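You operate a simulated robot arm through the tools that you are given. There is no shell and no other tool.

Carry out the task below with a simulated robot arm. There is one attempt and no reset: what you move stays moved.

JOB
Hold-test the blue cartridge, vent, and put it in the tray its drop calls for.
Fine: clamp it in the nest first, set dial left at 0.5 bar; no drop is PASS, any drop REWORK; free the clamp only after venting. Set down upright: what you pick out.

It is judged by the outcome, as a careful person would: the job done as asked, and still so three seconds after it is handed in. It fails if anything else is knocked over, pushed out of place, dropped, spilled or broken.

ROBOT AND FRAMES
A 7-joint arm with a two-finger gripper, fixed in place. Base frame: the origin is at the foot of the arm, x ahead of it, y to its left, z up; the work surface is at about z = 0. Units: mm, degrees, N and s.
With the tool pointing down near the work surface it reaches from about 160 to 380 mm from the base axis. Its first joint turns from -72.0 to 72.0 degrees. Payload 0.6 kg.
Tool frame: the origin (TCP) lies between the finger pads and is the grasp point; the fingertips stand 22 mm ahead of it; z points along the fingers, y is the line along which they close. The gripper opens to 92 mm; its body begins 65 mm behind the TCP.
Orientation is that of the tool frame in the base frame, as a unit quaternion [x, y, z, w]. With the fingers straight down and closing along the base's y, the tool's x points along the base's -x, its y along +y and its z along -z.

CONTROLS
- The arm moves only by the tool servo_tool. Its argument "deltas" is one flat list of numbers, 7 for each row, row after row: the shift along the base's x, y, z in m, then the turn, a rotation vector about the base's x, y, z in degrees, then the opening, from 0 (shut) to 1 (fully open). In form: [dx, dy, dz, ax, ay, az, grip, dx, dy, dz, ax, ay, az, grip, ...]. A call has 1 to 20 rows; each row is the pose to reach, as a shift and turn from the pose commanded when the call began. A row lasts 0.2 s, in which the tool goes at most 50 mm and 8.6 degrees; a call with a longer step from one row to the next is refused whole, and so is a gripper value outside its range. A pose out of reach is approached as far as the arm can. The call stops where the force on the tool passes 50 N (or 10 N more than at its start, if that is more) or the arm is blocked; 0.2 s more then pass. Each finger travels about 59.9 mm/s and halts on what it meets, pressing with about 20 N; the grip force reading is that of the motor and also rises with nothing between the fingers. The clock runs only during rows and for 0.2 s after the last one: add rows that repeat a pose to give the fingers time. It gives the time, the measured TCP pose, the force on the tool (base axes), the opening and the grip force at its end, in the units of the frame above (readings bear some noise), with the torque about the TCP (base axes, N m) and any sound that the robot's microphone picked up.
- Cameras (640 x 400 px; columns grow to the right, rows downward): "scene" is fixed at [68.2, -284.8, 400.9]; the picture's right is [0.63, -0.77, 0.00], its down [-0.46, -0.38, -0.80] and it looks along [0.62, 0.51, -0.60] (base axes); focal length 214 px, centre (320, 200). "wrist" rides on the gripper at [71, 19, -102] in the tool frame; the picture's right is [-0.26, 0.97, 0.00], its down [-0.75, -0.20, -0.62] and it looks along [-0.60, -0.16, 0.78] (tool axes); focal length 280 px, centre (320, 200). There is no depth. A picture from a camera that has moved, and an enlarged one, comes with that camera's place and axes in the base frame and with its lens.
- get_image(camera): a new picture of that camera. The clock stands still meanwhile.
- enlarge(camera, box): a new picture of the part [left, top, right, bottom] of that camera's present view, enlarged. The clock stands still meanwhile.
- close_job(): hands the job in; it is judged then, once.

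Places have to be worked out from the pictures, the camera data and where the tool is seen. Open the gripper and draw the arm clear of the work before you hand the job in, unless the task says otherwise.

The tools are called after "Emit:" as name(argument=value, ...) on one line, values as JSON. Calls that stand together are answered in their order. servo_tool: Moves the arm, as the interface text tells. Its arguments: {"type":"object","properties":{"deltas":{"type":"array"}},"required":["deltas"]} The other tools are called the same way: get_image (camera) takes a picture; enlarge (camera, box) takes an enlarged picture of a part of a camera's view; close_job () hands the job in.

At the start:

```text
time_s: 0.0
tcp_pos: [230.1, -19.6, 279.5]
ee_rot: [0.0, 1.0, 0.001, 0.0]
wrist_force: [-0.3, 0.9, 0.0]
torque: [0.01, -0.01, -0.01]
finger_gap: 92.0
gripper_force: 0.0
```

scene: 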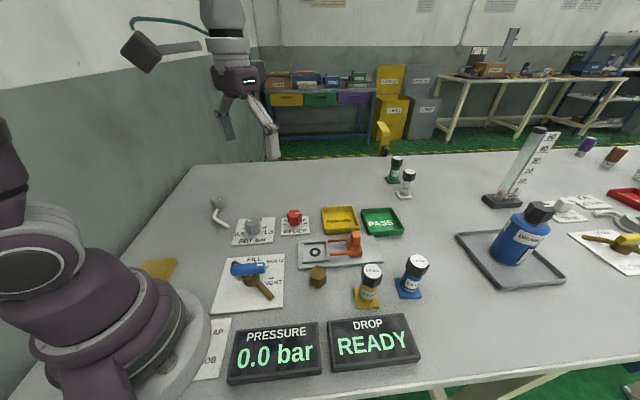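
wrist: 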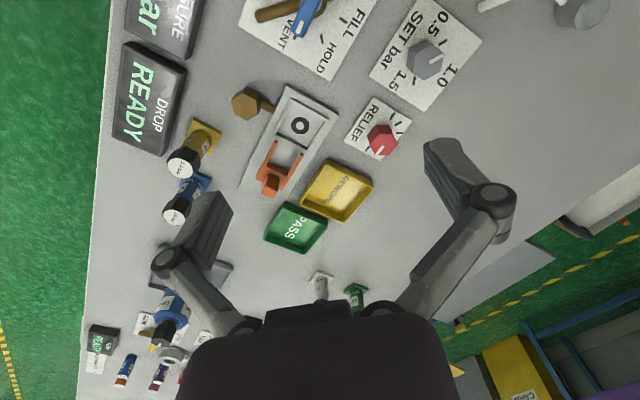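

I start by looking closer at the work area from both cameras before moving.

Emit:
enlarge(camera="scene", box=[200, 180, 320, 320])

Emit:
enlarge(camera="scene", box=[290, 190, 450, 320])

Emit:
enlarge(camera="wrist", box=[220, 0, 500, 180])

Emit:
enlarge(camera="wrist", box=[140, 80, 400, 260])

Emit:
enlarge(camera="scene", box=[440, 120, 640, 300])

```text
2.86 times, centred on (260, 250) of scene
camera zoom: at [68.2, -284.8, 400.9], right [0.63, -0.77, 0.0], down [-0.46, -0.38, -0.8], along [0.62, 0.51, -0.6], focal length 613 px, centre (491, 57)
```

zoom: 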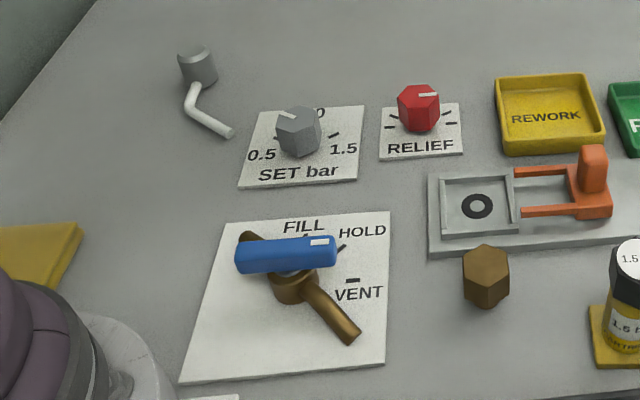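

```text
3.08 times, centred on (370, 255) of scene
camera zoom: at [68.2, -284.8, 400.9], right [0.63, -0.77, 0.0], down [-0.46, -0.38, -0.8], along [0.62, 0.51, -0.6], focal length 660 px, centre (166, 31)
```

zoom: 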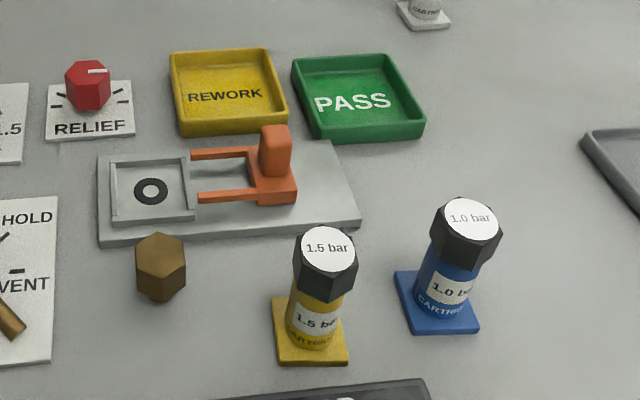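

```text
2.22 times, centred on (360, 90) of wrist
camera zoom: at [160.3, -1.5, 381.4], right [0.26, 0.97, 0.0], down [0.75, -0.2, 0.62], along [0.6, -0.16, -0.78], focal length 623 px, centre (231, 444)
```

zoom: 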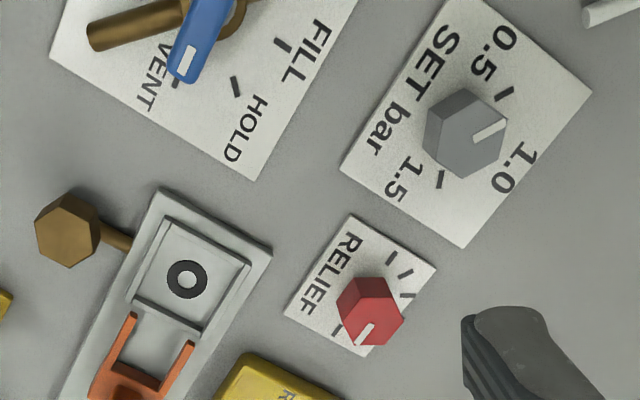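

```text
2.22 times, centred on (270, 170) of wrist
camera zoom: at [160.3, -1.5, 381.4], right [0.26, 0.97, 0.0], down [0.75, -0.2, 0.62], along [0.6, -0.16, -0.78], focal length 623 px, centre (431, 267)
```

zoom: 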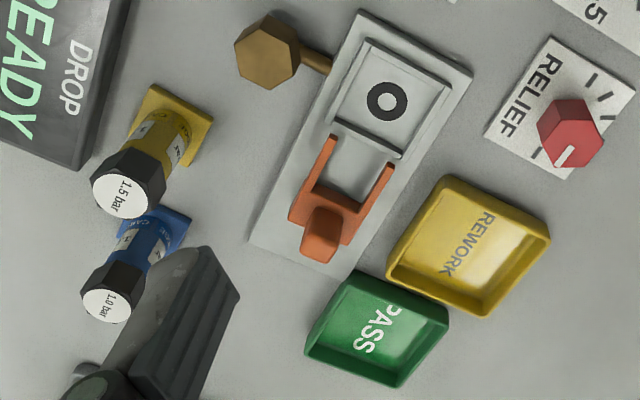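

```text
2.22 times, centred on (540, 210) of scene
camera zoom: at [68.2, -284.8, 400.9], right [0.63, -0.77, 0.0], down [-0.46, -0.38, -0.8], along [0.62, 0.51, -0.6], focal length 477 px, centre (-169, 178)
```

zoom: 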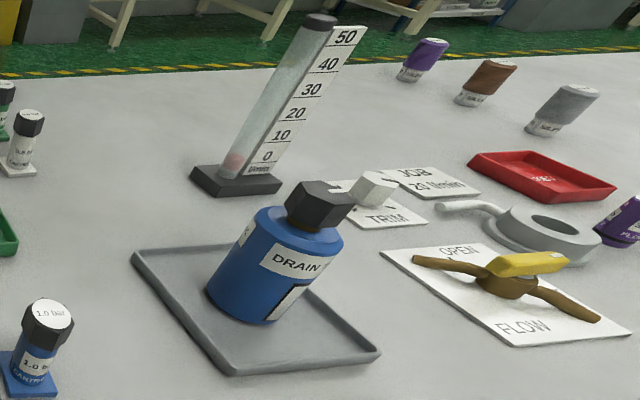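

The geometry works out as: nest near (311,-70), blue cartridge near (365,-267), SET dial near (265,100), valve near (172,-26), REWORK tray near (443,-48) and PASS tray near (509,-141). I'll move the tool back and lower so the wrist camera sees the nest and clamp close up.

Emit:
servo_tool(deltas=[-0.02, -0.005, -0.03, 0, 0, 0, 1, -0.04, -0.01, -0.06, 0, 0, 0, 1, -0.056, -0.014, -0.085, 0, 0, 0, 1, -0.056, -0.014, -0.085, 0, 0, 0, 1])

```text
time_s: 1.0
tcp_pos: [174.4, -33.2, 194.7]
ee_rot: [0.0, 1.0, 0.0, 0.0]
wrist_force: [0.3, -0.2, -0.2]
torque: [0.0, 0.0, 0.03]
finger_gap: 92.1
gripper_force: 0.0
```

The arm reached the commanded pose; now I take a wrist picture of the nest and its surroundings.

Emit:
get_image(camera="wrist")

Emit:
get_image(camera="scene")

```text
taken
camera wrist: at [104.4, -14.5, 296.5], right [0.26, 0.96, 0.0], down [0.75, -0.2, 0.63], along [0.6, -0.16, -0.78], focal length 280 px, centre (320, 200)
```

wrist: 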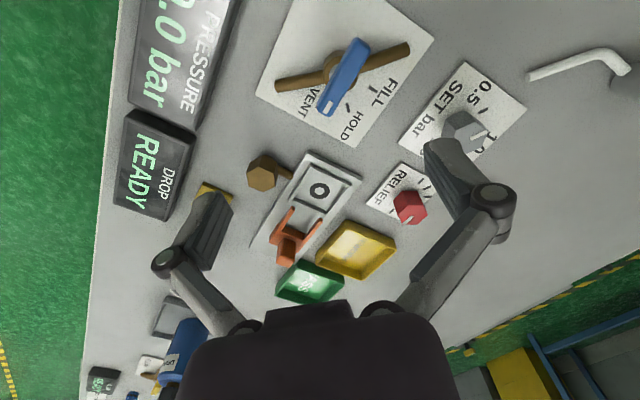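

```text
taken
```

scene: 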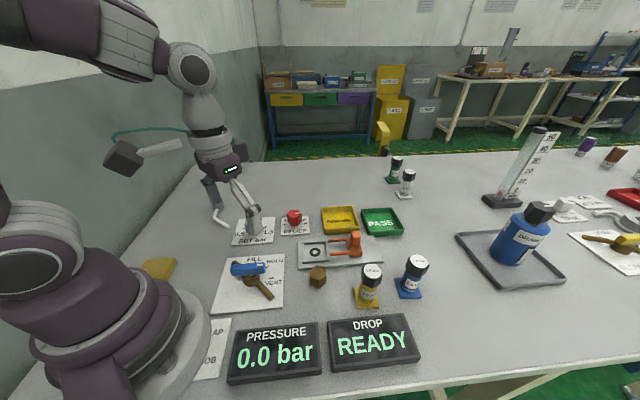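

Now I'll enlarge the nest, the valve and the SET dial from this viewpoint.

Emit:
enlarge(camera="wrist", box=[230, 140, 390, 240])

Emit:
enlarge(camera="wrist", box=[250, 0, 440, 150])

Emit:
enlarge(camera="wrist", box=[390, 60, 540, 170])

Emit:
enlarge(camera="scene", box=[180, 300, 440, 400])

```text
4.00 times, centred on (310, 190) of wrist
camera zoom: at [104.4, -14.5, 296.5], right [0.26, 0.96, 0.0], down [0.75, -0.2, 0.63], along [0.6, -0.16, -0.78], focal length 1122 px, centre (360, 240)
```

zoom: 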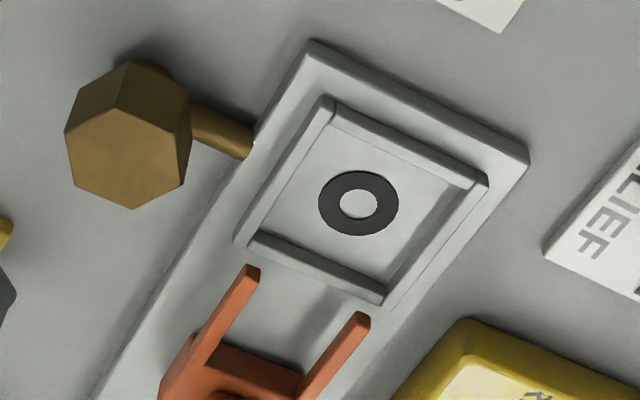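

```text
2.67 times, centred on (345, 75) of wrist
camera zoom: at [104.4, -14.5, 296.5], right [0.26, 0.96, 0.0], down [0.75, -0.2, 0.63], along [0.6, -0.16, -0.78], focal length 748 px, centre (253, 533)
```

zoom: 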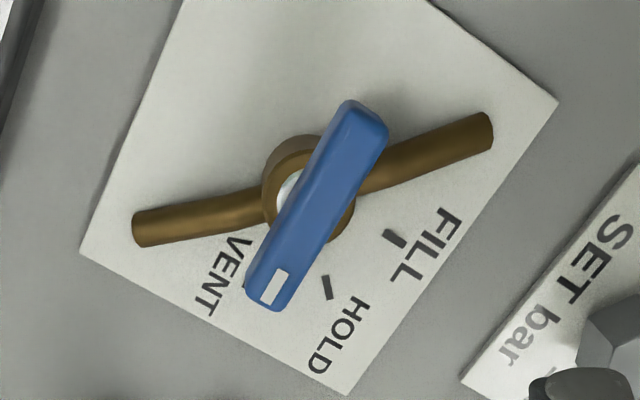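

```text
3.64 times, centred on (465, 115) of wrist
camera zoom: at [104.4, -14.5, 296.5], right [0.26, 0.96, 0.0], down [0.75, -0.2, 0.63], along [0.6, -0.16, -0.78], focal length 1020 px, centre (-207, 509)
```

zoom: 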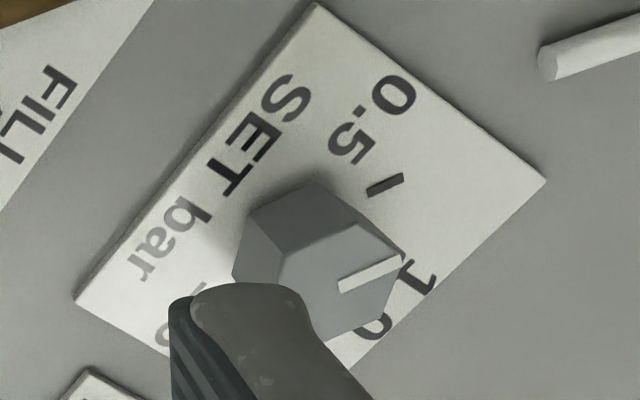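

```text
2.46 times, centred on (310, 350) of scene
camera zoom: at [68.2, -284.8, 400.9], right [0.63, -0.77, 0.0], down [-0.46, -0.38, -0.8], along [0.62, 0.51, -0.6], focal length 528 px, centre (345, -169)
```

zoom: 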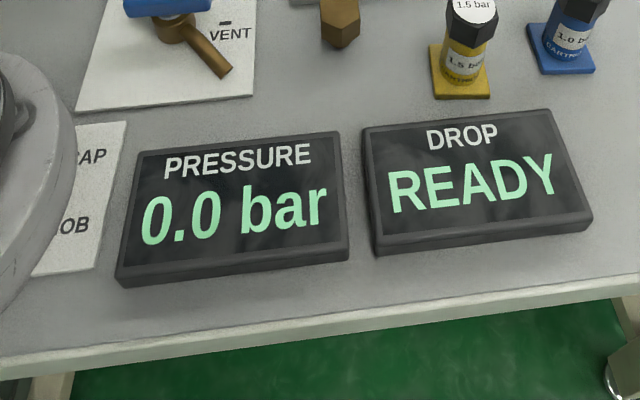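

The dial's mark seems to sit between 0.5 and 1.0, and the valve handle reads VENT. I'll move over to get a clear view of the SET dial.

Emit:
servo_tool(deltas=[0.01, 0.035, 0, 0, 0, 0, 1, 0.025, 0.07, 0, 0, 0, 0, 1, 0.045, 0.105, -0.0, 0, 0, 0, 1, 0.055, 0.13, -0.0, 0, 0, 0, 1, 0.055, 0.13, -0.0, 0, 0, 0, 1])

Emit:
get_image(camera="wrist")

Emit:
enlarge(camera="wrist", box=[250, 50, 410, 150])

```text
time_s: 2.2
tcp_pos: [230.2, 96.7, 195.4]
ee_rot: [0.0, 1.0, 0.001, 0.0]
wrist_force: [-0.1, -0.5, -1.3]
torque: [-0.04, 0.0, 0.0]
finger_gap: 91.8
gripper_force: 0.0
```

```text
taken
camera wrist: at [159.6, 114.8, 297.0], right [0.26, 0.97, 0.0], down [0.75, -0.2, 0.62], along [0.6, -0.16, -0.78], focal length 280 px, centre (320, 200)
```

wrist: 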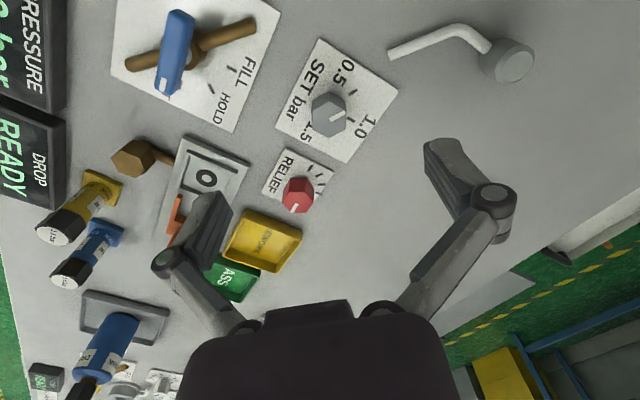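

```text
4.00 times, centred on (330, 100) of wrist
camera zoom: at [159.6, 114.8, 297.0], right [0.26, 0.97, 0.0], down [0.75, -0.2, 0.62], along [0.6, -0.16, -0.78], focal length 1122 px, centre (280, 600)
```

zoom: 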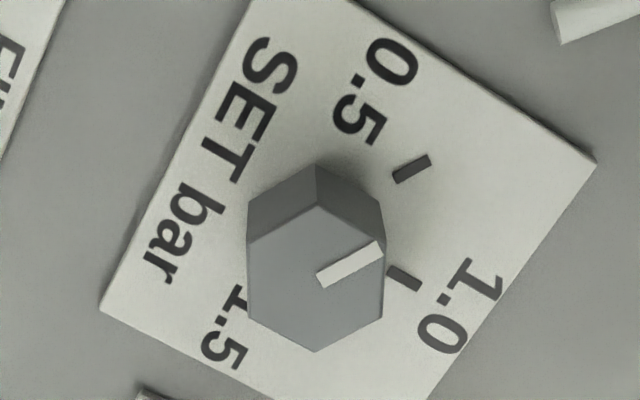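

The SET dial's mark is parallel to the 0.5 tick, so it already stands at 0.5 bar and I will leave it untouched. Next I swing over to the blue cartridge, yawing the tool to face it radially, to inspect it.

Emit:
servo_tool(deltas=[0.01, -0.042, 0.02, 0, 0, -5, 1, 0.02, -0.084, 0.03, 0, 0, -10, 1, 0.03, -0.126, 0.03, 0, 0, -15, 1, 0.04, -0.168, 0.03, 0, 0, -20, 1, 0.045, -0.21, 0.03, 0, 0, -25, 1, 0.05, -0.252, 0.03, 0, 0, -30, 1, 0.05, -0.29, 0.03, 0, 0, -36, 1, 0.05, -0.29, 0.03, 0, 0, -36, 1])

Emit:
get_image(camera="wrist")

```text
time_s: 4.0
tcp_pos: [278.6, -193.6, 224.3]
ee_rot: [0.31, 0.951, 0.0, 0.0]
wrist_force: [-0.1, -0.3, 0.6]
torque: [0.03, 0.02, 0.0]
finger_gap: 92.0
gripper_force: 0.0
```

```text
taken
camera wrist: at [234.3, -136.9, 325.8], right [0.78, 0.63, 0.0], down [0.49, -0.61, 0.62], along [0.39, -0.49, -0.78], focal length 280 px, centre (320, 200)
```

wrist: 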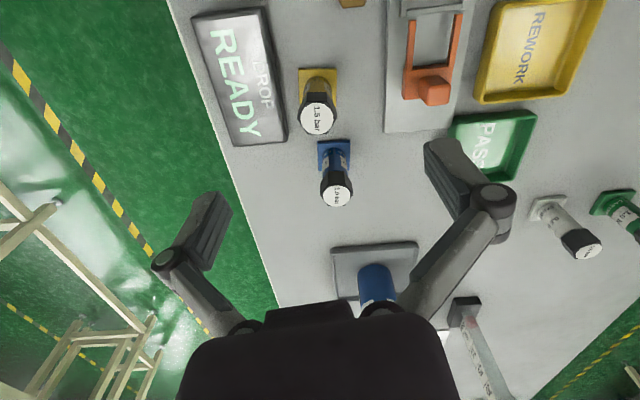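

The blue cartridge is visible between the fingers; I enlarge it and the clamp.

Emit:
enlarge(camera="wrist", box=[280, 120, 400, 220])

Emit:
enlarge(camera="wrist", box=[370, 0, 540, 150])

```text
4.00 times, centred on (340, 170) of wrist
camera zoom: at [234.3, -136.9, 325.8], right [0.78, 0.63, 0.0], down [0.49, -0.61, 0.62], along [0.39, -0.49, -0.78], focal length 1122 px, centre (240, 320)
```

zoom: 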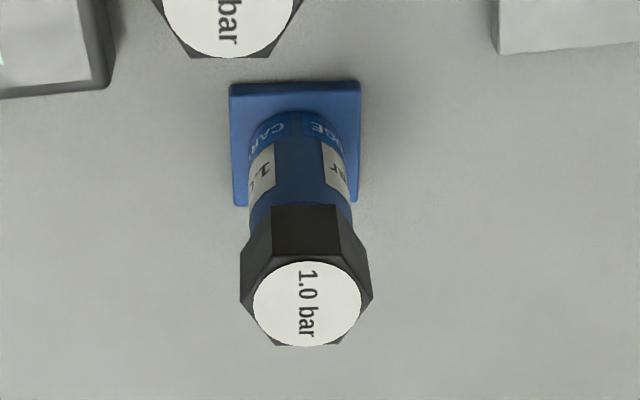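

```text
2.67 times, centred on (455, 75) of wrist
camera zoom: at [234.3, -136.9, 325.8], right [0.78, 0.63, 0.0], down [0.49, -0.61, 0.62], along [0.39, -0.49, -0.78], focal length 748 px, centre (-40, 533)
```

zoom: 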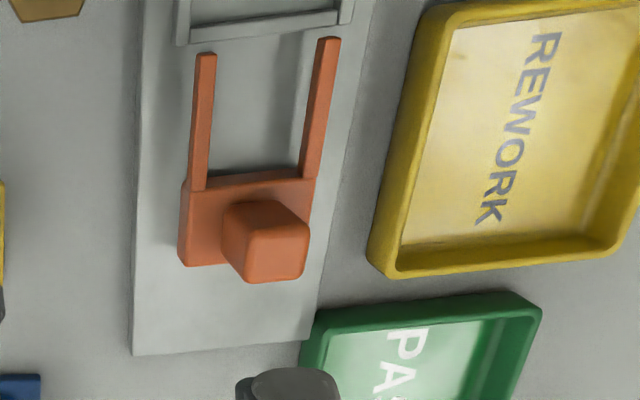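

The plate edges of the blue cartridge lie at about -49°/41°, and the nest's long axis at about -45°. Because the tray and cartridge are far out, I'll need a tilted tool with the camera on top, so I try rolling the tool about vertical by -163.5° here, high above everything.

Emit:
servo_tool(deltas=[0, 0, 0, 0, 0, -8.175, 1, 0, 0, 0, 0, 0, -16.35, 1, 0, 0, 0, 0, 0, -24.525, 1, 0, 0, 0, 0, 0, -32.7, 1, 0, 0, 0, 0, 0, -40.875, 1, 0, 0, 0, 0, 0, -49.05, 1, 0, 0, 0, 0, 0, -57.225, 1, 0, 0, 0, 0, 0, -65.4, 1, 0, 0, 0, 0, 0, -73.575, 1, 0, 0, 0, 0, 0, -81.75, 1, 0, 0, 0, 0, 0, -89.925, 1, 0, 0, 0, 0, 0, -98.1, 1, 0, 0, 0, 0, 0, -106.275, 1, 0, 0, 0, 0, 0, -114.45, 1, 0, 0, 0, 0, 0, -122.625, 1, 0, 0, 0, 0, 0, -130.8, 1, 0, 0, 0, 0, 0, -138.975, 1, 0, 0, 0, 0, 0, -147.15, 1, 0, 0, 0, 0, 0, -155.325, 1, 0, 0, 0, 0, 0, -163.5, 1])

Emit:
get_image(camera="wrist")

Emit:
get_image(camera="scene")

```text
time_s: 8.2
tcp_pos: [279.0, -193.8, 224.5]
ee_rot: [0.985, -0.171, 0.0, 0.0]
wrist_force: [-0.1, 0.0, 0.9]
torque: [0.0, 0.0, -0.01]
finger_gap: 92.1
gripper_force: 0.0
```

```text
taken
camera wrist: at [340.7, -236.5, 326.1], right [-0.57, -0.82, 0.0], down [-0.64, 0.45, 0.62], along [-0.51, 0.36, -0.78], focal length 280 px, centre (320, 200)
```

wrist: 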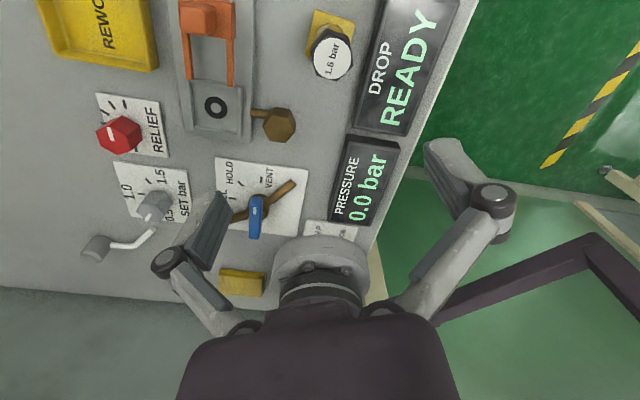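

```text
taken
```

scene: 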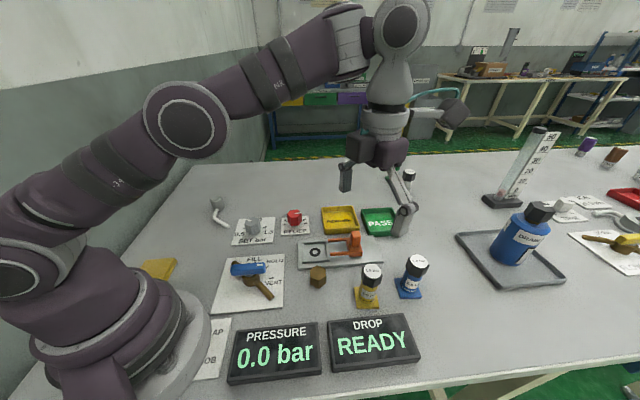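

The flip worked and gives a view of the back of the station. I enlarge the small sign near the base, the dials and nest for reading.

Emit:
enlarge(camera="wrist", box=[280, 200, 400, 270])

Emit:
enlarge(camera="wrist", box=[80, 80, 220, 240])

Emit:
enlarge(camera="wrist", box=[150, 0, 310, 140])

```text
5.33 times, centred on (340, 235) of wrist
camera zoom: at [340.7, -236.5, 326.1], right [-0.57, -0.82, 0.0], down [-0.64, 0.45, 0.62], along [-0.51, 0.36, -0.78], focal length 1495 px, centre (213, 13)
```

zoom: 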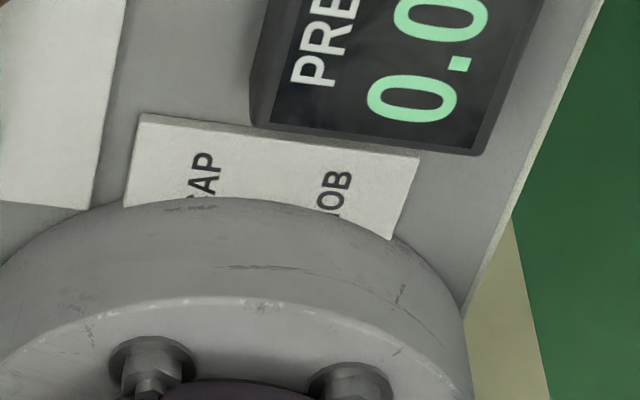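

```text
2.50 times, centred on (150, 160) of wrist
camera zoom: at [340.7, -236.5, 326.1], right [-0.57, -0.82, 0.0], down [-0.64, 0.45, 0.62], along [-0.51, 0.36, -0.78], focal length 701 px, centre (745, 300)
```

zoom: 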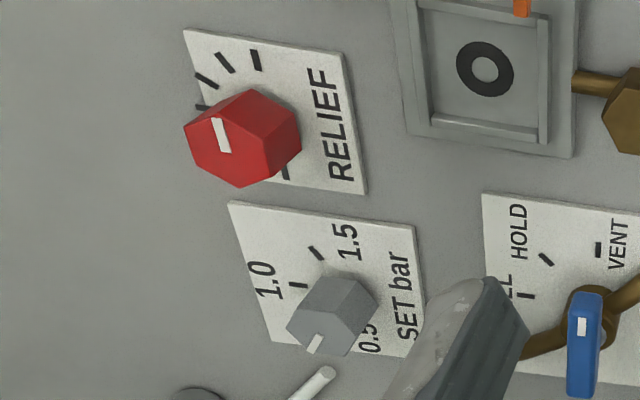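

```text
2.86 times, centred on (230, 70) of wrist
camera zoom: at [340.7, -236.5, 326.1], right [-0.57, -0.82, 0.0], down [-0.64, 0.45, 0.62], along [-0.51, 0.36, -0.78], focal length 801 px, centre (577, 571)
```

zoom: 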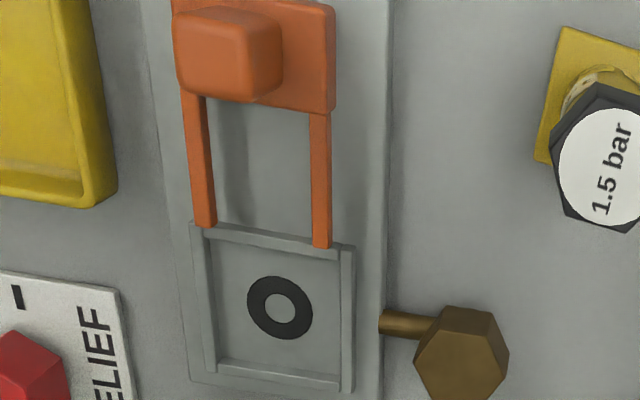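

The sign is only partly visible and belongs to another setup; the dial at 0.5 is confirmed. Now I tilt the tool 45° outward (pointing about -20° azimuth) and move to a hover point behind and above the blue cartridge, to check reach.

Emit:
servo_tool(deltas=[0.004, -0.01, -0.005, -2.53, -7.07, 0, 0.7, 0.009, -0.02, -0.01, -5.07, -14.13, 0, 0.7, 0.013, -0.03, -0.02, -7.6, -21.2, 0, 0.7, 0.018, -0.04, -0.035, -10.13, -28.27, 0, 0.7, 0.022, -0.05, -0.045, -12.67, -35.33, 0, 0.7, 0.026, -0.054, -0.054, -15.2, -42.4, 0, 0.7, 0.026, -0.054, -0.054, -15.2, -42.4, 0, 0.7])

Emit:
get_image(camera="wrist")

Emit:
get_image(camera="scene")

```text
time_s: 9.8
tcp_pos: [306.3, -249.0, 170.9]
ee_rot: [0.91, -0.159, 0.377, 0.067]
wrist_force: [-0.6, 0.9, 0.0]
torque: [0.02, -0.01, 0.01]
finger_gap: 64.6
gripper_force: 0.2
out of reach, approached as far as the arm can: row 3, 4, 5
```

```text
taken
camera wrist: at [279.8, -259.0, 292.9], right [-0.5, -0.85, -0.18], down [-0.85, 0.52, -0.09], along [0.17, 0.11, -0.98], focal length 280 px, centre (320, 200)
```

wrist: 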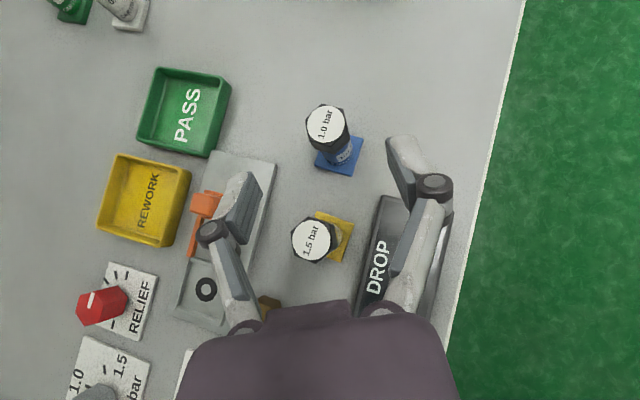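

```text
taken
```

scene: 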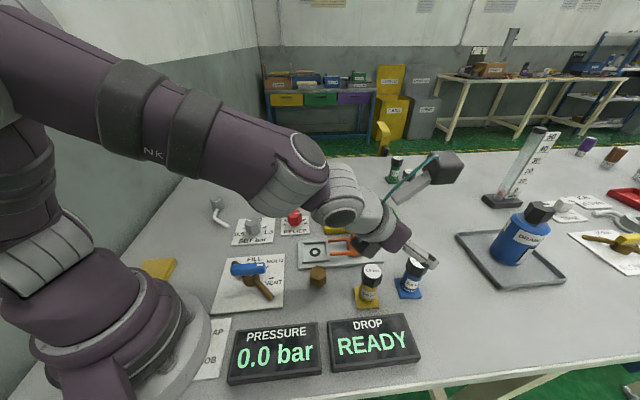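

The tilted pose is reachable and the wrist camera now looks nearly straight down. I enlarge the blue cartridge to refine its position and the hex and plate angles.

Emit:
enlarge(camera="wrist", box=[280, 85, 400, 185])

Emit:
enlarge(camera="wrist", box=[90, 50, 290, 330])

```text
4.00 times, centred on (340, 135) of wrist
camera zoom: at [279.8, -259.0, 292.9], right [-0.5, -0.85, -0.18], down [-0.85, 0.52, -0.09], along [0.17, 0.11, -0.98], focal length 1122 px, centre (240, 460)
```

zoom: 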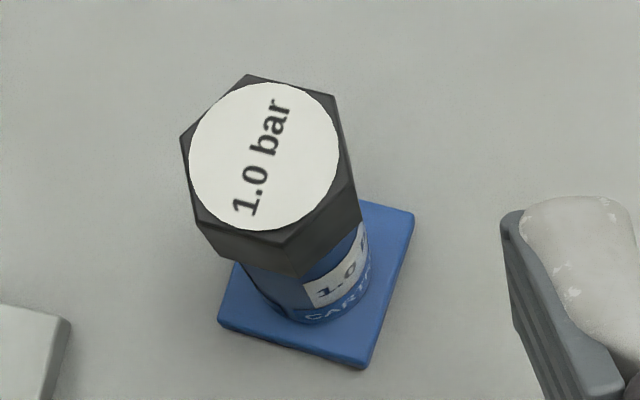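

```text
1.43 times, centred on (190, 190) of wrist
camera zoom: at [279.8, -259.0, 292.9], right [-0.5, -0.85, -0.18], down [-0.85, 0.52, -0.09], along [0.17, 0.11, -0.98], focal length 401 px, centre (506, 214)
```

zoom: 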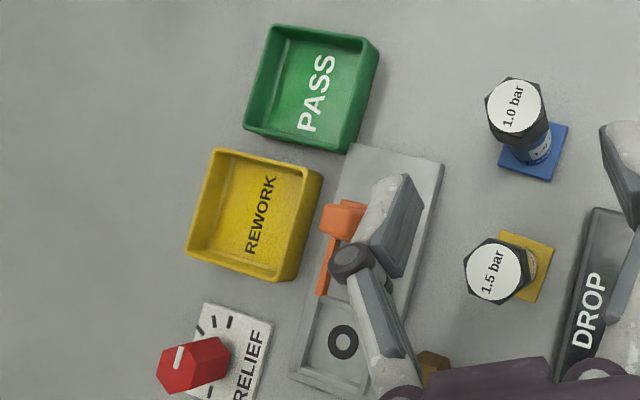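

Refined: cartridge axis at about (363,-270), cap top about z=88, hex flat normals at 71°, plate edges at -49.5°. To clear the yellow cartridge behind, I ease the tilt to 36° and move to a pre-grasp point 60 mm back along the tool axis.

Emit:
servo_tool(deltas=[0.008, -0.003, -0.01, 1.5, 4.2, 0.45, 0.7, 0.016, -0.006, -0.025, 3.03, 8.0, 0.9, 0.7, 0.0234, -0.0095, -0.0464, 3.03, 8.47, 0.9, 0.7, 0.0234, -0.0095, -0.0464, 3.03, 8.47, 0.9, 0.7])

Emit:
get_image(camera="wrist")

Emit:
get_image(camera="scene")

```text
time_s: 10.8
tcp_pos: [329.8, -257.7, 123.3]
ee_rot: [0.939, -0.154, 0.305, 0.051]
wrist_force: [-0.2, 0.0, 0.4]
torque: [-0.01, 0.02, 0.0]
finger_gap: 64.3
gripper_force: 0.1
```

```text
taken
camera wrist: at [321.7, -275.2, 248.2], right [-0.51, -0.85, -0.15], down [-0.86, 0.51, 0.06], along [0.03, 0.16, -0.99], focal length 280 px, centre (320, 200)
```

wrist: 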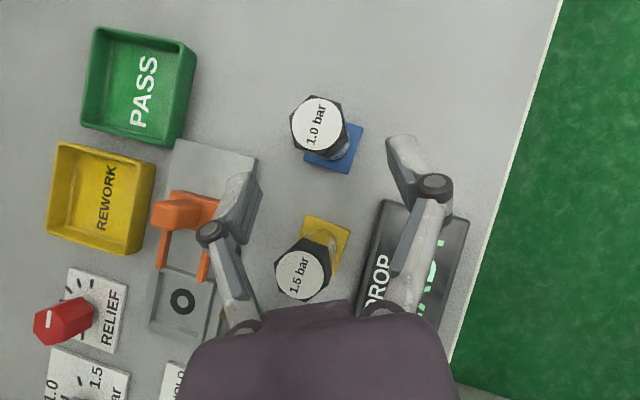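

```text
taken
```

scene: 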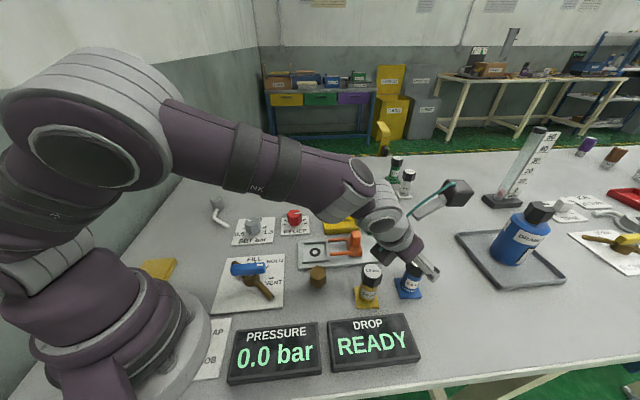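

The cap lies on the approach line within about 1 mm, and the yellow cartridge clears the gripper body. I advance along the tool axis to the cap with the fingers still open.

Emit:
servo_tool(deltas=[0.006, -0.002, -0.0081, 0, 0, 0, 0.7, 0.0115, -0.0037, -0.0162, 0, 0, 0, 0.7, 0.0171, -0.0056, -0.0243, 0, 0, 0, 0.7, 0.0228, -0.0075, -0.0324, 0, 0, 0, 0.7, 0.0285, -0.0093, -0.0405, 0, 0, 0, 0.7, 0.0342, -0.0112, -0.0485, 0, 0, 0, 0.7, 0.0342, -0.0112, -0.0485, 0, 0, 0, 0.7])

Emit:
get_image(camera="wrist")

Emit:
enlarge(camera="scene", box=[330, 200, 490, 320])

```text
time_s: 12.4
tcp_pos: [362.9, -269.0, 75.1]
ee_rot: [0.938, -0.155, 0.305, 0.052]
wrist_force: [0.6, 0.8, -0.1]
torque: [0.01, -0.01, 0.01]
finger_gap: 64.4
gripper_force: 0.1
```

```text
taken
camera wrist: at [355.4, -287.0, 199.3], right [-0.51, -0.85, -0.15], down [-0.86, 0.51, 0.06], along [0.03, 0.16, -0.99], focal length 280 px, centre (320, 200)
```

wrist: 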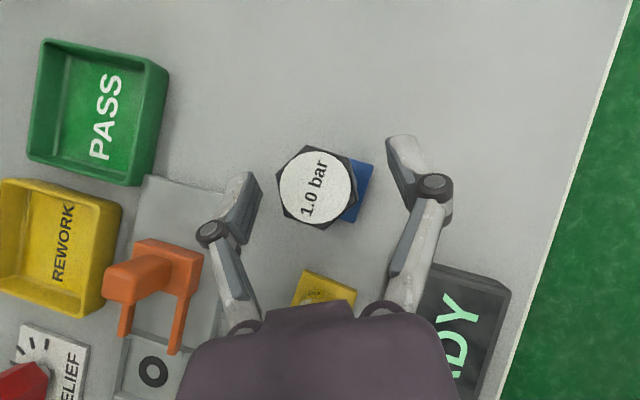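

```text
3.33 times, centred on (410, 260) of scene
camera zoom: at [68.2, -284.8, 400.9], right [0.63, -0.77, 0.0], down [-0.46, -0.38, -0.8], along [0.62, 0.51, -0.6], focal length 715 px, centre (20, 0)
```

zoom: 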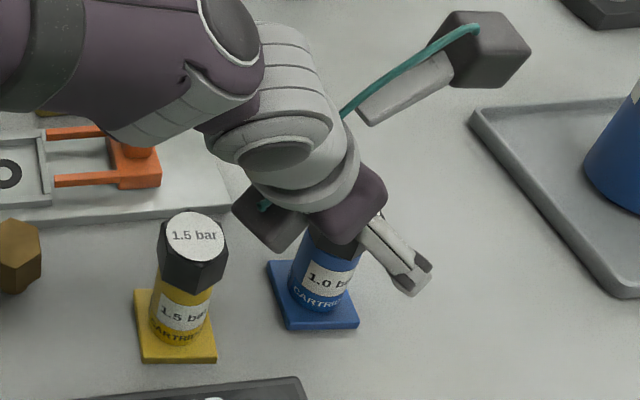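

The gripper is around the cap, centred within a millimetre or so. I close the fingers on the flats.

Emit:
servo_tool(deltas=[0, 0, 0, 0, 0, 0, 0.4, 0, 0, 0, 0, 0, 0, 0.25, 0, 0, 0, 0, 0, 0, 0.15, 0, 0, 0, 0, 0, 0, 0.15, 0, 0, 0, 0, 0, 0, 0.15])

Emit:
get_image(camera="wrist")

```text
time_s: 13.6
tcp_pos: [364.8, -269.1, 75.6]
ee_rot: [0.938, -0.154, 0.305, 0.051]
wrist_force: [-0.2, 1.5, 2.2]
torque: [0.05, -0.04, 0.04]
finger_gap: 29.9
gripper_force: 20.1
```

```text
taken
camera wrist: at [355.4, -286.9, 199.5], right [-0.51, -0.85, -0.15], down [-0.86, 0.51, 0.06], along [0.03, 0.16, -0.99], focal length 280 px, centre (320, 200)
```

wrist: 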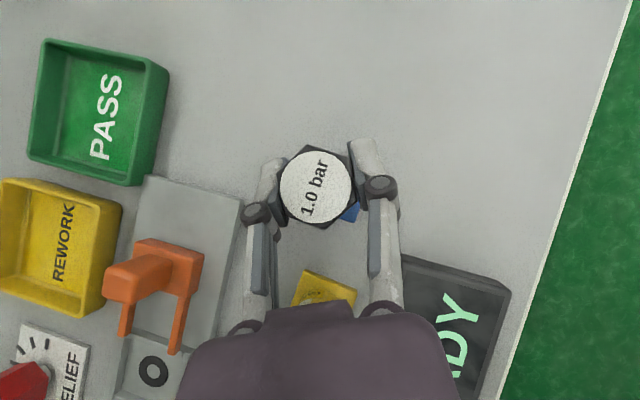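

Grip is firm at 29.9 mm with 20 N. I lift the cartridge straight up, first 60 mm, and check.

Emit:
servo_tool(deltas=[0, 0, 0.006, 0, 0, 0, 0.15, 0, 0, 0.015, 0, 0, 0, 0.15, 0, 0, 0.03, 0, 0, 0, 0.15, 0, 0, 0.045, 0, 0, 0, 0.15, 0, 0, 0.06, 0, 0, 0, 0.15, 0, 0, 0.06, 0, 0, 0, 0.15])

Emit:
get_image(camera="wrist")

Emit:
get_image(camera="scene")

```text
time_s: 15.0
tcp_pos: [363.4, -268.9, 137.3]
ee_rot: [0.938, -0.155, 0.305, 0.051]
wrist_force: [0.5, 1.3, -0.9]
torque: [-0.02, 0.02, 0.0]
finger_gap: 30.0
gripper_force: 20.2
```

```text
taken
camera wrist: at [355.1, -287.0, 260.4], right [-0.51, -0.85, -0.15], down [-0.86, 0.51, 0.06], along [0.03, 0.16, -0.99], focal length 280 px, centre (320, 200)
```

wrist: 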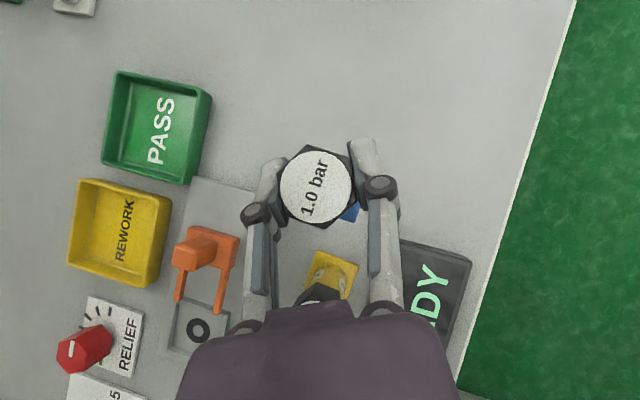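

```text
taken
```

scene: 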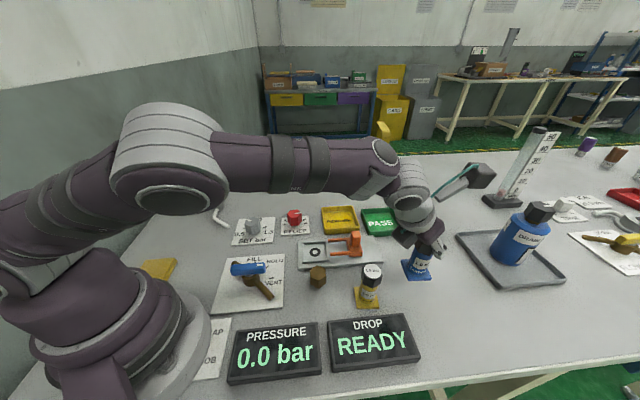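

The cartridge hangs upright and firm. I raise it further and move to a viewing point where the wrist camera sees the nest recess clearly beside the held cartridge, turning +3.7° to match the nest angle.

Emit:
servo_tool(deltas=[0, 0, 0.015, 0, 0, 0, 0.15, -0.005, 0.004, 0.03, 0, 0, 0, 0.15, -0.015, 0.012, 0.045, 0, 0, 0.5, 0.15, -0.035, 0.027, 0.048, 0, 0, 1, 0.15, -0.055, 0.042, 0.048, 0, 0, 1.5, 0.15, -0.075, 0.057, 0.048, 0, 0, 2, 0.15, -0.095, 0.072, 0.048, 0, 0, 2.5, 0.15, -0.115, 0.087, 0.048, 0, 0, 3, 0.15, -0.138, 0.104, 0.048, 0, 0, 3.7, 0.15, -0.138, 0.104, 0.048, 0, 0, 3.7, 0.15])

Emit:
get_image(camera="wrist")

Emit:
enlarge(camera="wrist", box=[190, 110, 310, 210])

```text
time_s: 17.2
tcp_pos: [224.4, -164.3, 184.3]
ee_rot: [0.943, -0.123, 0.306, 0.04]
wrist_force: [0.2, 0.5, -2.1]
torque: [-0.01, -0.02, -0.02]
finger_gap: 30.2
gripper_force: 19.6
```

```text
taken
camera wrist: at [217.6, -183.0, 307.7], right [-0.45, -0.88, -0.15], down [-0.89, 0.45, 0.06], along [0.01, 0.17, -0.99], focal length 280 px, centre (320, 200)
```

wrist: 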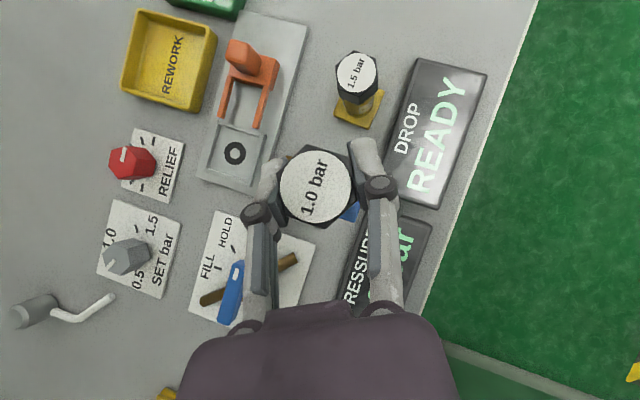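

```text
4.00 times, centred on (250, 160) of wrist
camera zoom: at [217.6, -183.0, 307.7], right [-0.45, -0.88, -0.15], down [-0.89, 0.45, 0.06], along [0.01, 0.17, -0.99], focal length 1122 px, centre (600, 360)
```

zoom: 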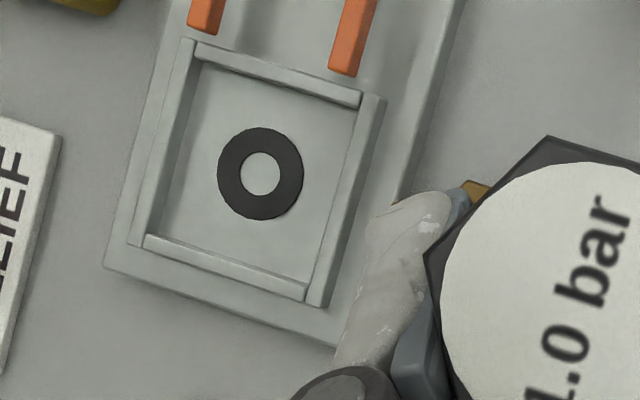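

The nest is clearly visible: ring centre at about (310.7,-71) and walls at about -45°. I enlarge more to measure the recess.

Emit:
enlarge(camera="wrist", box=[200, 112, 264, 192])

Emit:
enlarge(camera="scene", box=[240, 170, 360, 300])

```text
5.00 times, centred on (232, 152) of wrist
camera zoom: at [217.6, -183.0, 307.7], right [-0.45, -0.88, -0.15], down [-0.89, 0.45, 0.06], along [0.01, 0.17, -0.99], focal length 1402 px, centre (760, 440)
```

zoom: 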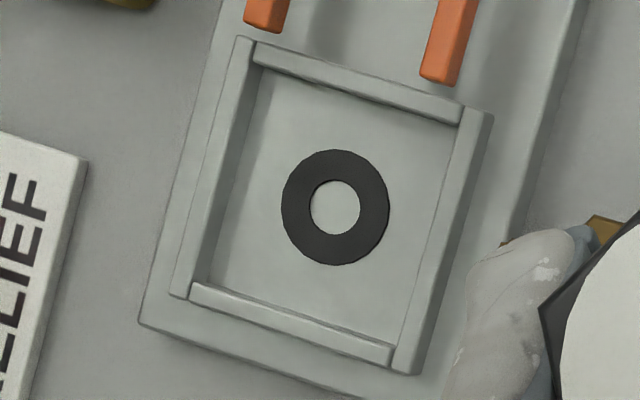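

```text
3.08 times, centred on (300, 235) of scene
camera zoom: at [68.2, -284.8, 400.9], right [0.63, -0.77, 0.0], down [-0.46, -0.38, -0.8], along [0.62, 0.51, -0.6], focal length 660 px, centre (382, 92)
```

zoom: 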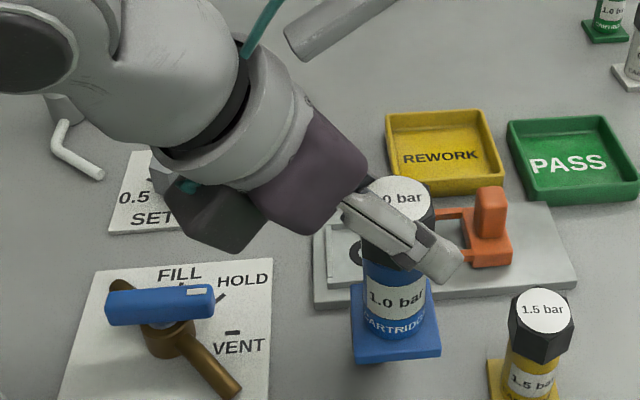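

The recess is about 50 mm across (plate ~42 mm), centred at about (310.7,-70.8), with the same yaw as the held plate. I move over the nest and hover with the plate about 45 mm above it.

Emit:
servo_tool(deltas=[0.015, 0.016, 0, 0, 0, 0, 0.15, 0.03, 0.032, 0, 0, 0, 0, 0.15, 0.045, 0.049, 0, 0, 0, 0, 0.15, 0.06, 0.065, 0, 0, 0, 0, 0.15, 0.075, 0.082, -0.005, 0, 0, 0, 0.15, 0.0865, 0.094, -0.015, 0, 0, 0, 0.15, 0.0865, 0.094, -0.03, 0, 0, 0, 0.15, 0.0865, 0.094, -0.045, 0, 0, 0, 0.15, 0.0865, 0.094, -0.053, 0, 0, 0, 0.15, 0.0865, 0.094, -0.053, 0, 0, 0, 0.15])

Emit:
get_image(camera="wrist")

Emit:
enlarge(camera="wrist", box=[250, 130, 390, 260])

Emit:
enlarge(camera="scene", box=[240, 170, 380, 290])

```text
time_s: 19.4
tcp_pos: [311.9, -71.8, 131.0]
ee_rot: [0.943, -0.123, 0.307, 0.041]
wrist_force: [0.5, -0.2, -1.2]
torque: [-0.01, -0.03, 0.0]
finger_gap: 30.1
gripper_force: 20.2
out of reach, approached as far as the arm can: row 4, 5, 6, 7
```

```text
taken
camera wrist: at [304.2, -90.2, 254.8], right [-0.45, -0.88, -0.15], down [-0.89, 0.45, 0.06], along [0.02, 0.16, -0.99], focal length 280 px, centre (320, 200)
```

wrist: 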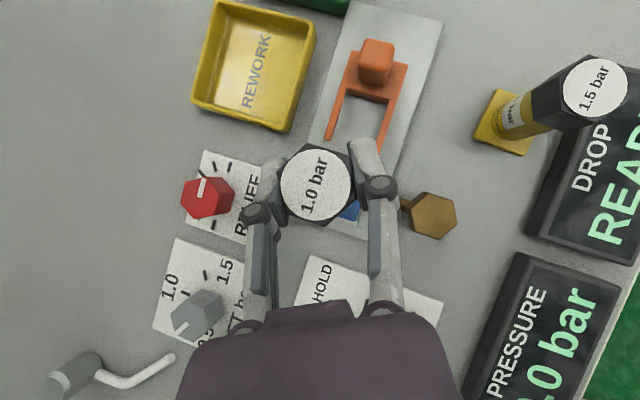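

```text
3.08 times, centred on (320, 195) of wrist
camera zoom: at [304.2, -90.2, 254.8], right [-0.45, -0.88, -0.15], down [-0.89, 0.45, 0.06], along [0.02, 0.16, -0.99], focal length 863 px, centre (320, 215)
```

zoom: 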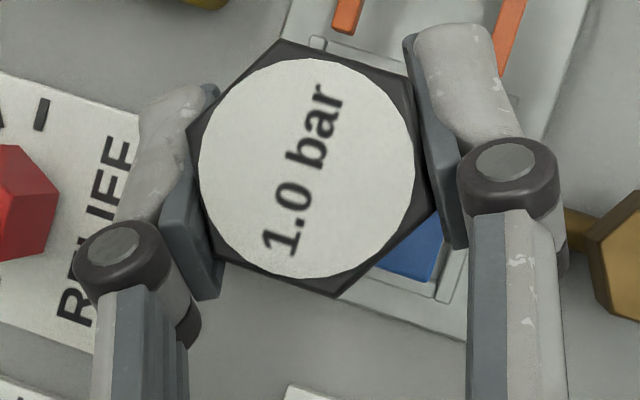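

```text
3.33 times, centred on (310, 230) of scene
camera zoom: at [68.2, -284.8, 400.9], right [0.63, -0.77, 0.0], down [-0.46, -0.38, -0.8], along [0.62, 0.51, -0.6], focal length 715 px, centre (353, 100)
```

zoom: 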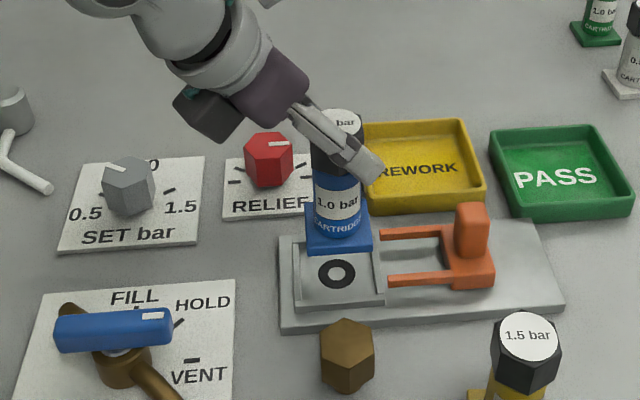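

The cap centre projects to about (311.7,-72.9), so the cartridge is about 2.3 mm off the nest centre. I correct by (-0.8,+2.3) mm and lower to just above the rim, then look again.

Emit:
servo_tool(deltas=[-0.0004, 0.0012, 0, 0, 0, 0, 0.15, -0.0008, 0.0023, -0.006, 0, 0, 0, 0.15, -0.0008, 0.0023, -0.014, 0, 0, 0, 0.15, -0.0008, 0.0023, -0.022, 0, 0, 0, 0.15, -0.0008, 0.0023, -0.03, 0, 0, 0, 0.15, -0.0008, 0.0023, -0.03, 0, 0, 0, 0.15])

Emit:
enlarge(camera="wrist", box=[250, 130, 390, 260])

Emit:
enlarge(camera="scene", box=[270, 190, 370, 280])

```text
time_s: 20.8
tcp_pos: [310.2, -68.6, 100.1]
ee_rot: [0.943, -0.124, 0.307, 0.04]
wrist_force: [0.2, 0.5, -2.3]
torque: [0.01, -0.01, 0.01]
finger_gap: 29.9
gripper_force: 20.2
```

```text
3.08 times, centred on (320, 195) of wrist
camera zoom: at [304.3, -87.1, 224.4], right [-0.45, -0.88, -0.15], down [-0.89, 0.45, 0.06], along [0.01, 0.16, -0.99], focal length 863 px, centre (320, 215)
```

zoom: 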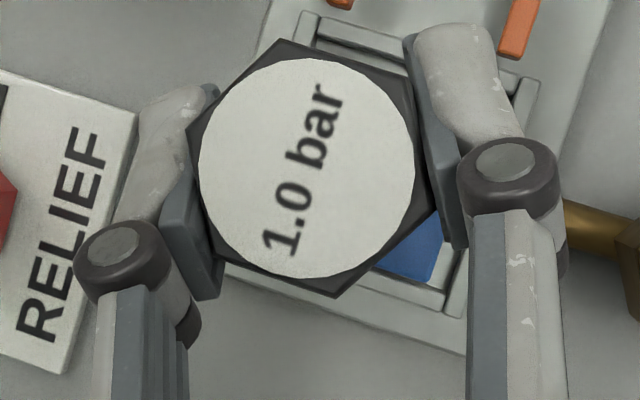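

```text
4.44 times, centred on (320, 235) of scene
camera zoom: at [68.2, -284.8, 400.9], right [0.63, -0.77, 0.0], down [-0.46, -0.38, -0.8], along [0.62, 0.51, -0.6], focal length 953 px, centre (320, 44)
```

zoom: 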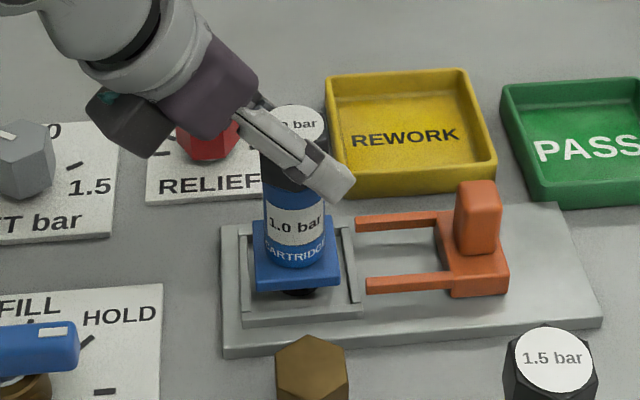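

Plate centre is now within about 0.5 mm of the nest centre. I lower slowly into the recess, watching the force.

Emit:
servo_tool(deltas=[0, 0, -0.004, 0, 0, 0, 0.15, 0, 0, -0.008, 0, 0, 0, 0.15, 0, 0, -0.011, 0, 0, 0, 0.15, 0, 0, -0.014, 0, 0, 0, 0.15, 0, 0, -0.014, 0, 0, 0, 0.15])

Emit:
enlarge(camera="scene", box=[270, 190, 370, 280])

Emit:
enlarge(camera="wrist", box=[250, 130, 390, 260])

```text
time_s: 22.0
tcp_pos: [310.5, -69.0, 87.2]
ee_rot: [0.943, -0.124, 0.307, 0.041]
wrist_force: [-1.5, -0.2, 7.7]
torque: [0.03, -0.05, 0.0]
finger_gap: 29.9
gripper_force: 20.7
```

```text
4.44 times, centred on (320, 235) of scene
camera zoom: at [68.2, -284.8, 400.9], right [0.63, -0.77, 0.0], down [-0.46, -0.38, -0.8], along [0.62, 0.51, -0.6], focal length 953 px, centre (320, 44)
```

zoom: 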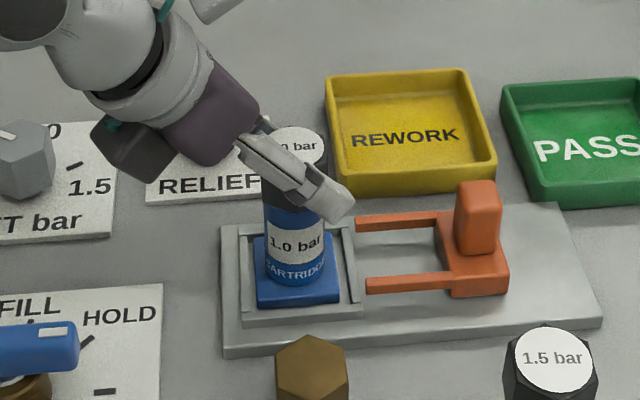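

```text
3.08 times, centred on (320, 195) of wrist
camera zoom: at [304.0, -87.2, 211.0], right [-0.45, -0.88, -0.15], down [-0.89, 0.45, 0.06], along [0.02, 0.16, -0.99], focal length 863 px, centre (320, 215)
```

zoom: 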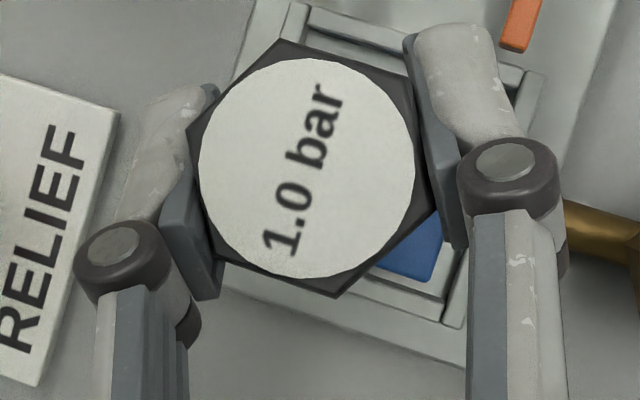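

A light 8 N contact: the plate rests in the recess. I zoom in to check its centring before releasing.

Emit:
enlarge(camera="scene", box=[295, 225, 360, 275])

Emit:
enlarge(camera="wrist", box=[320, 190, 370, 250])

Emit:
enlarge(camera="wrist", box=[300, 120, 380, 170])

```text
8.00 times, centred on (328, 250) of scene
camera zoom: at [68.2, -284.8, 400.9], right [0.63, -0.77, 0.0], down [-0.46, -0.38, -0.8], along [0.62, 0.51, -0.6], focal length 1716 px, centre (260, -200)
```

zoom: 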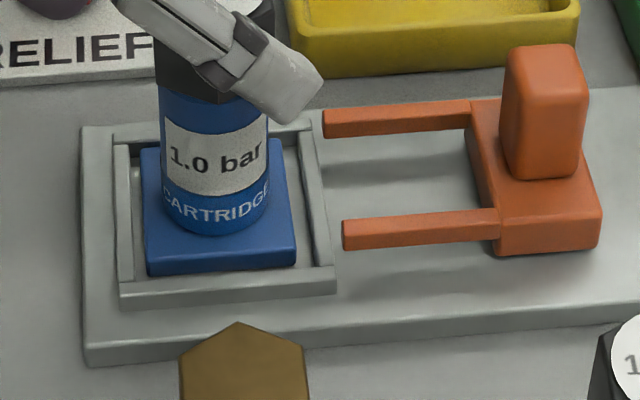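

```text
6.67 times, centred on (345, 220) of wrist
camera zoom: at [304.0, -87.2, 211.0], right [-0.45, -0.88, -0.15], down [-0.89, 0.45, 0.06], along [0.02, 0.16, -0.99], focal length 1869 px, centre (153, 67)
```

zoom: 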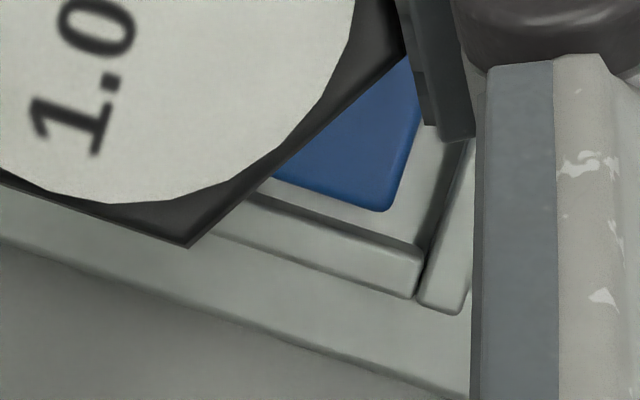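

```text
8.00 times, centred on (340, 145) of wrist
camera zoom: at [304.0, -87.2, 211.0], right [-0.45, -0.88, -0.15], down [-0.89, 0.45, 0.06], along [0.02, 0.16, -0.99], focal length 2243 px, centre (160, 640)
```

zoom: 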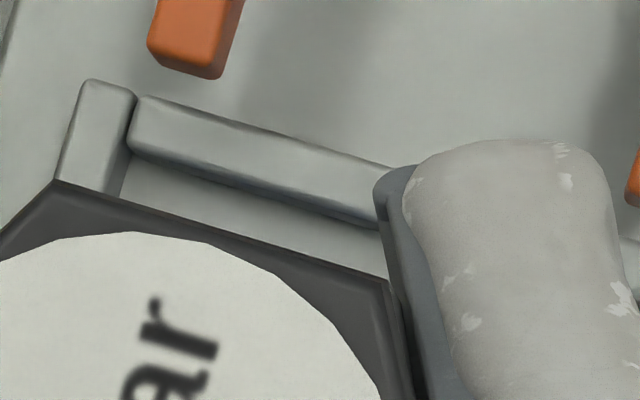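

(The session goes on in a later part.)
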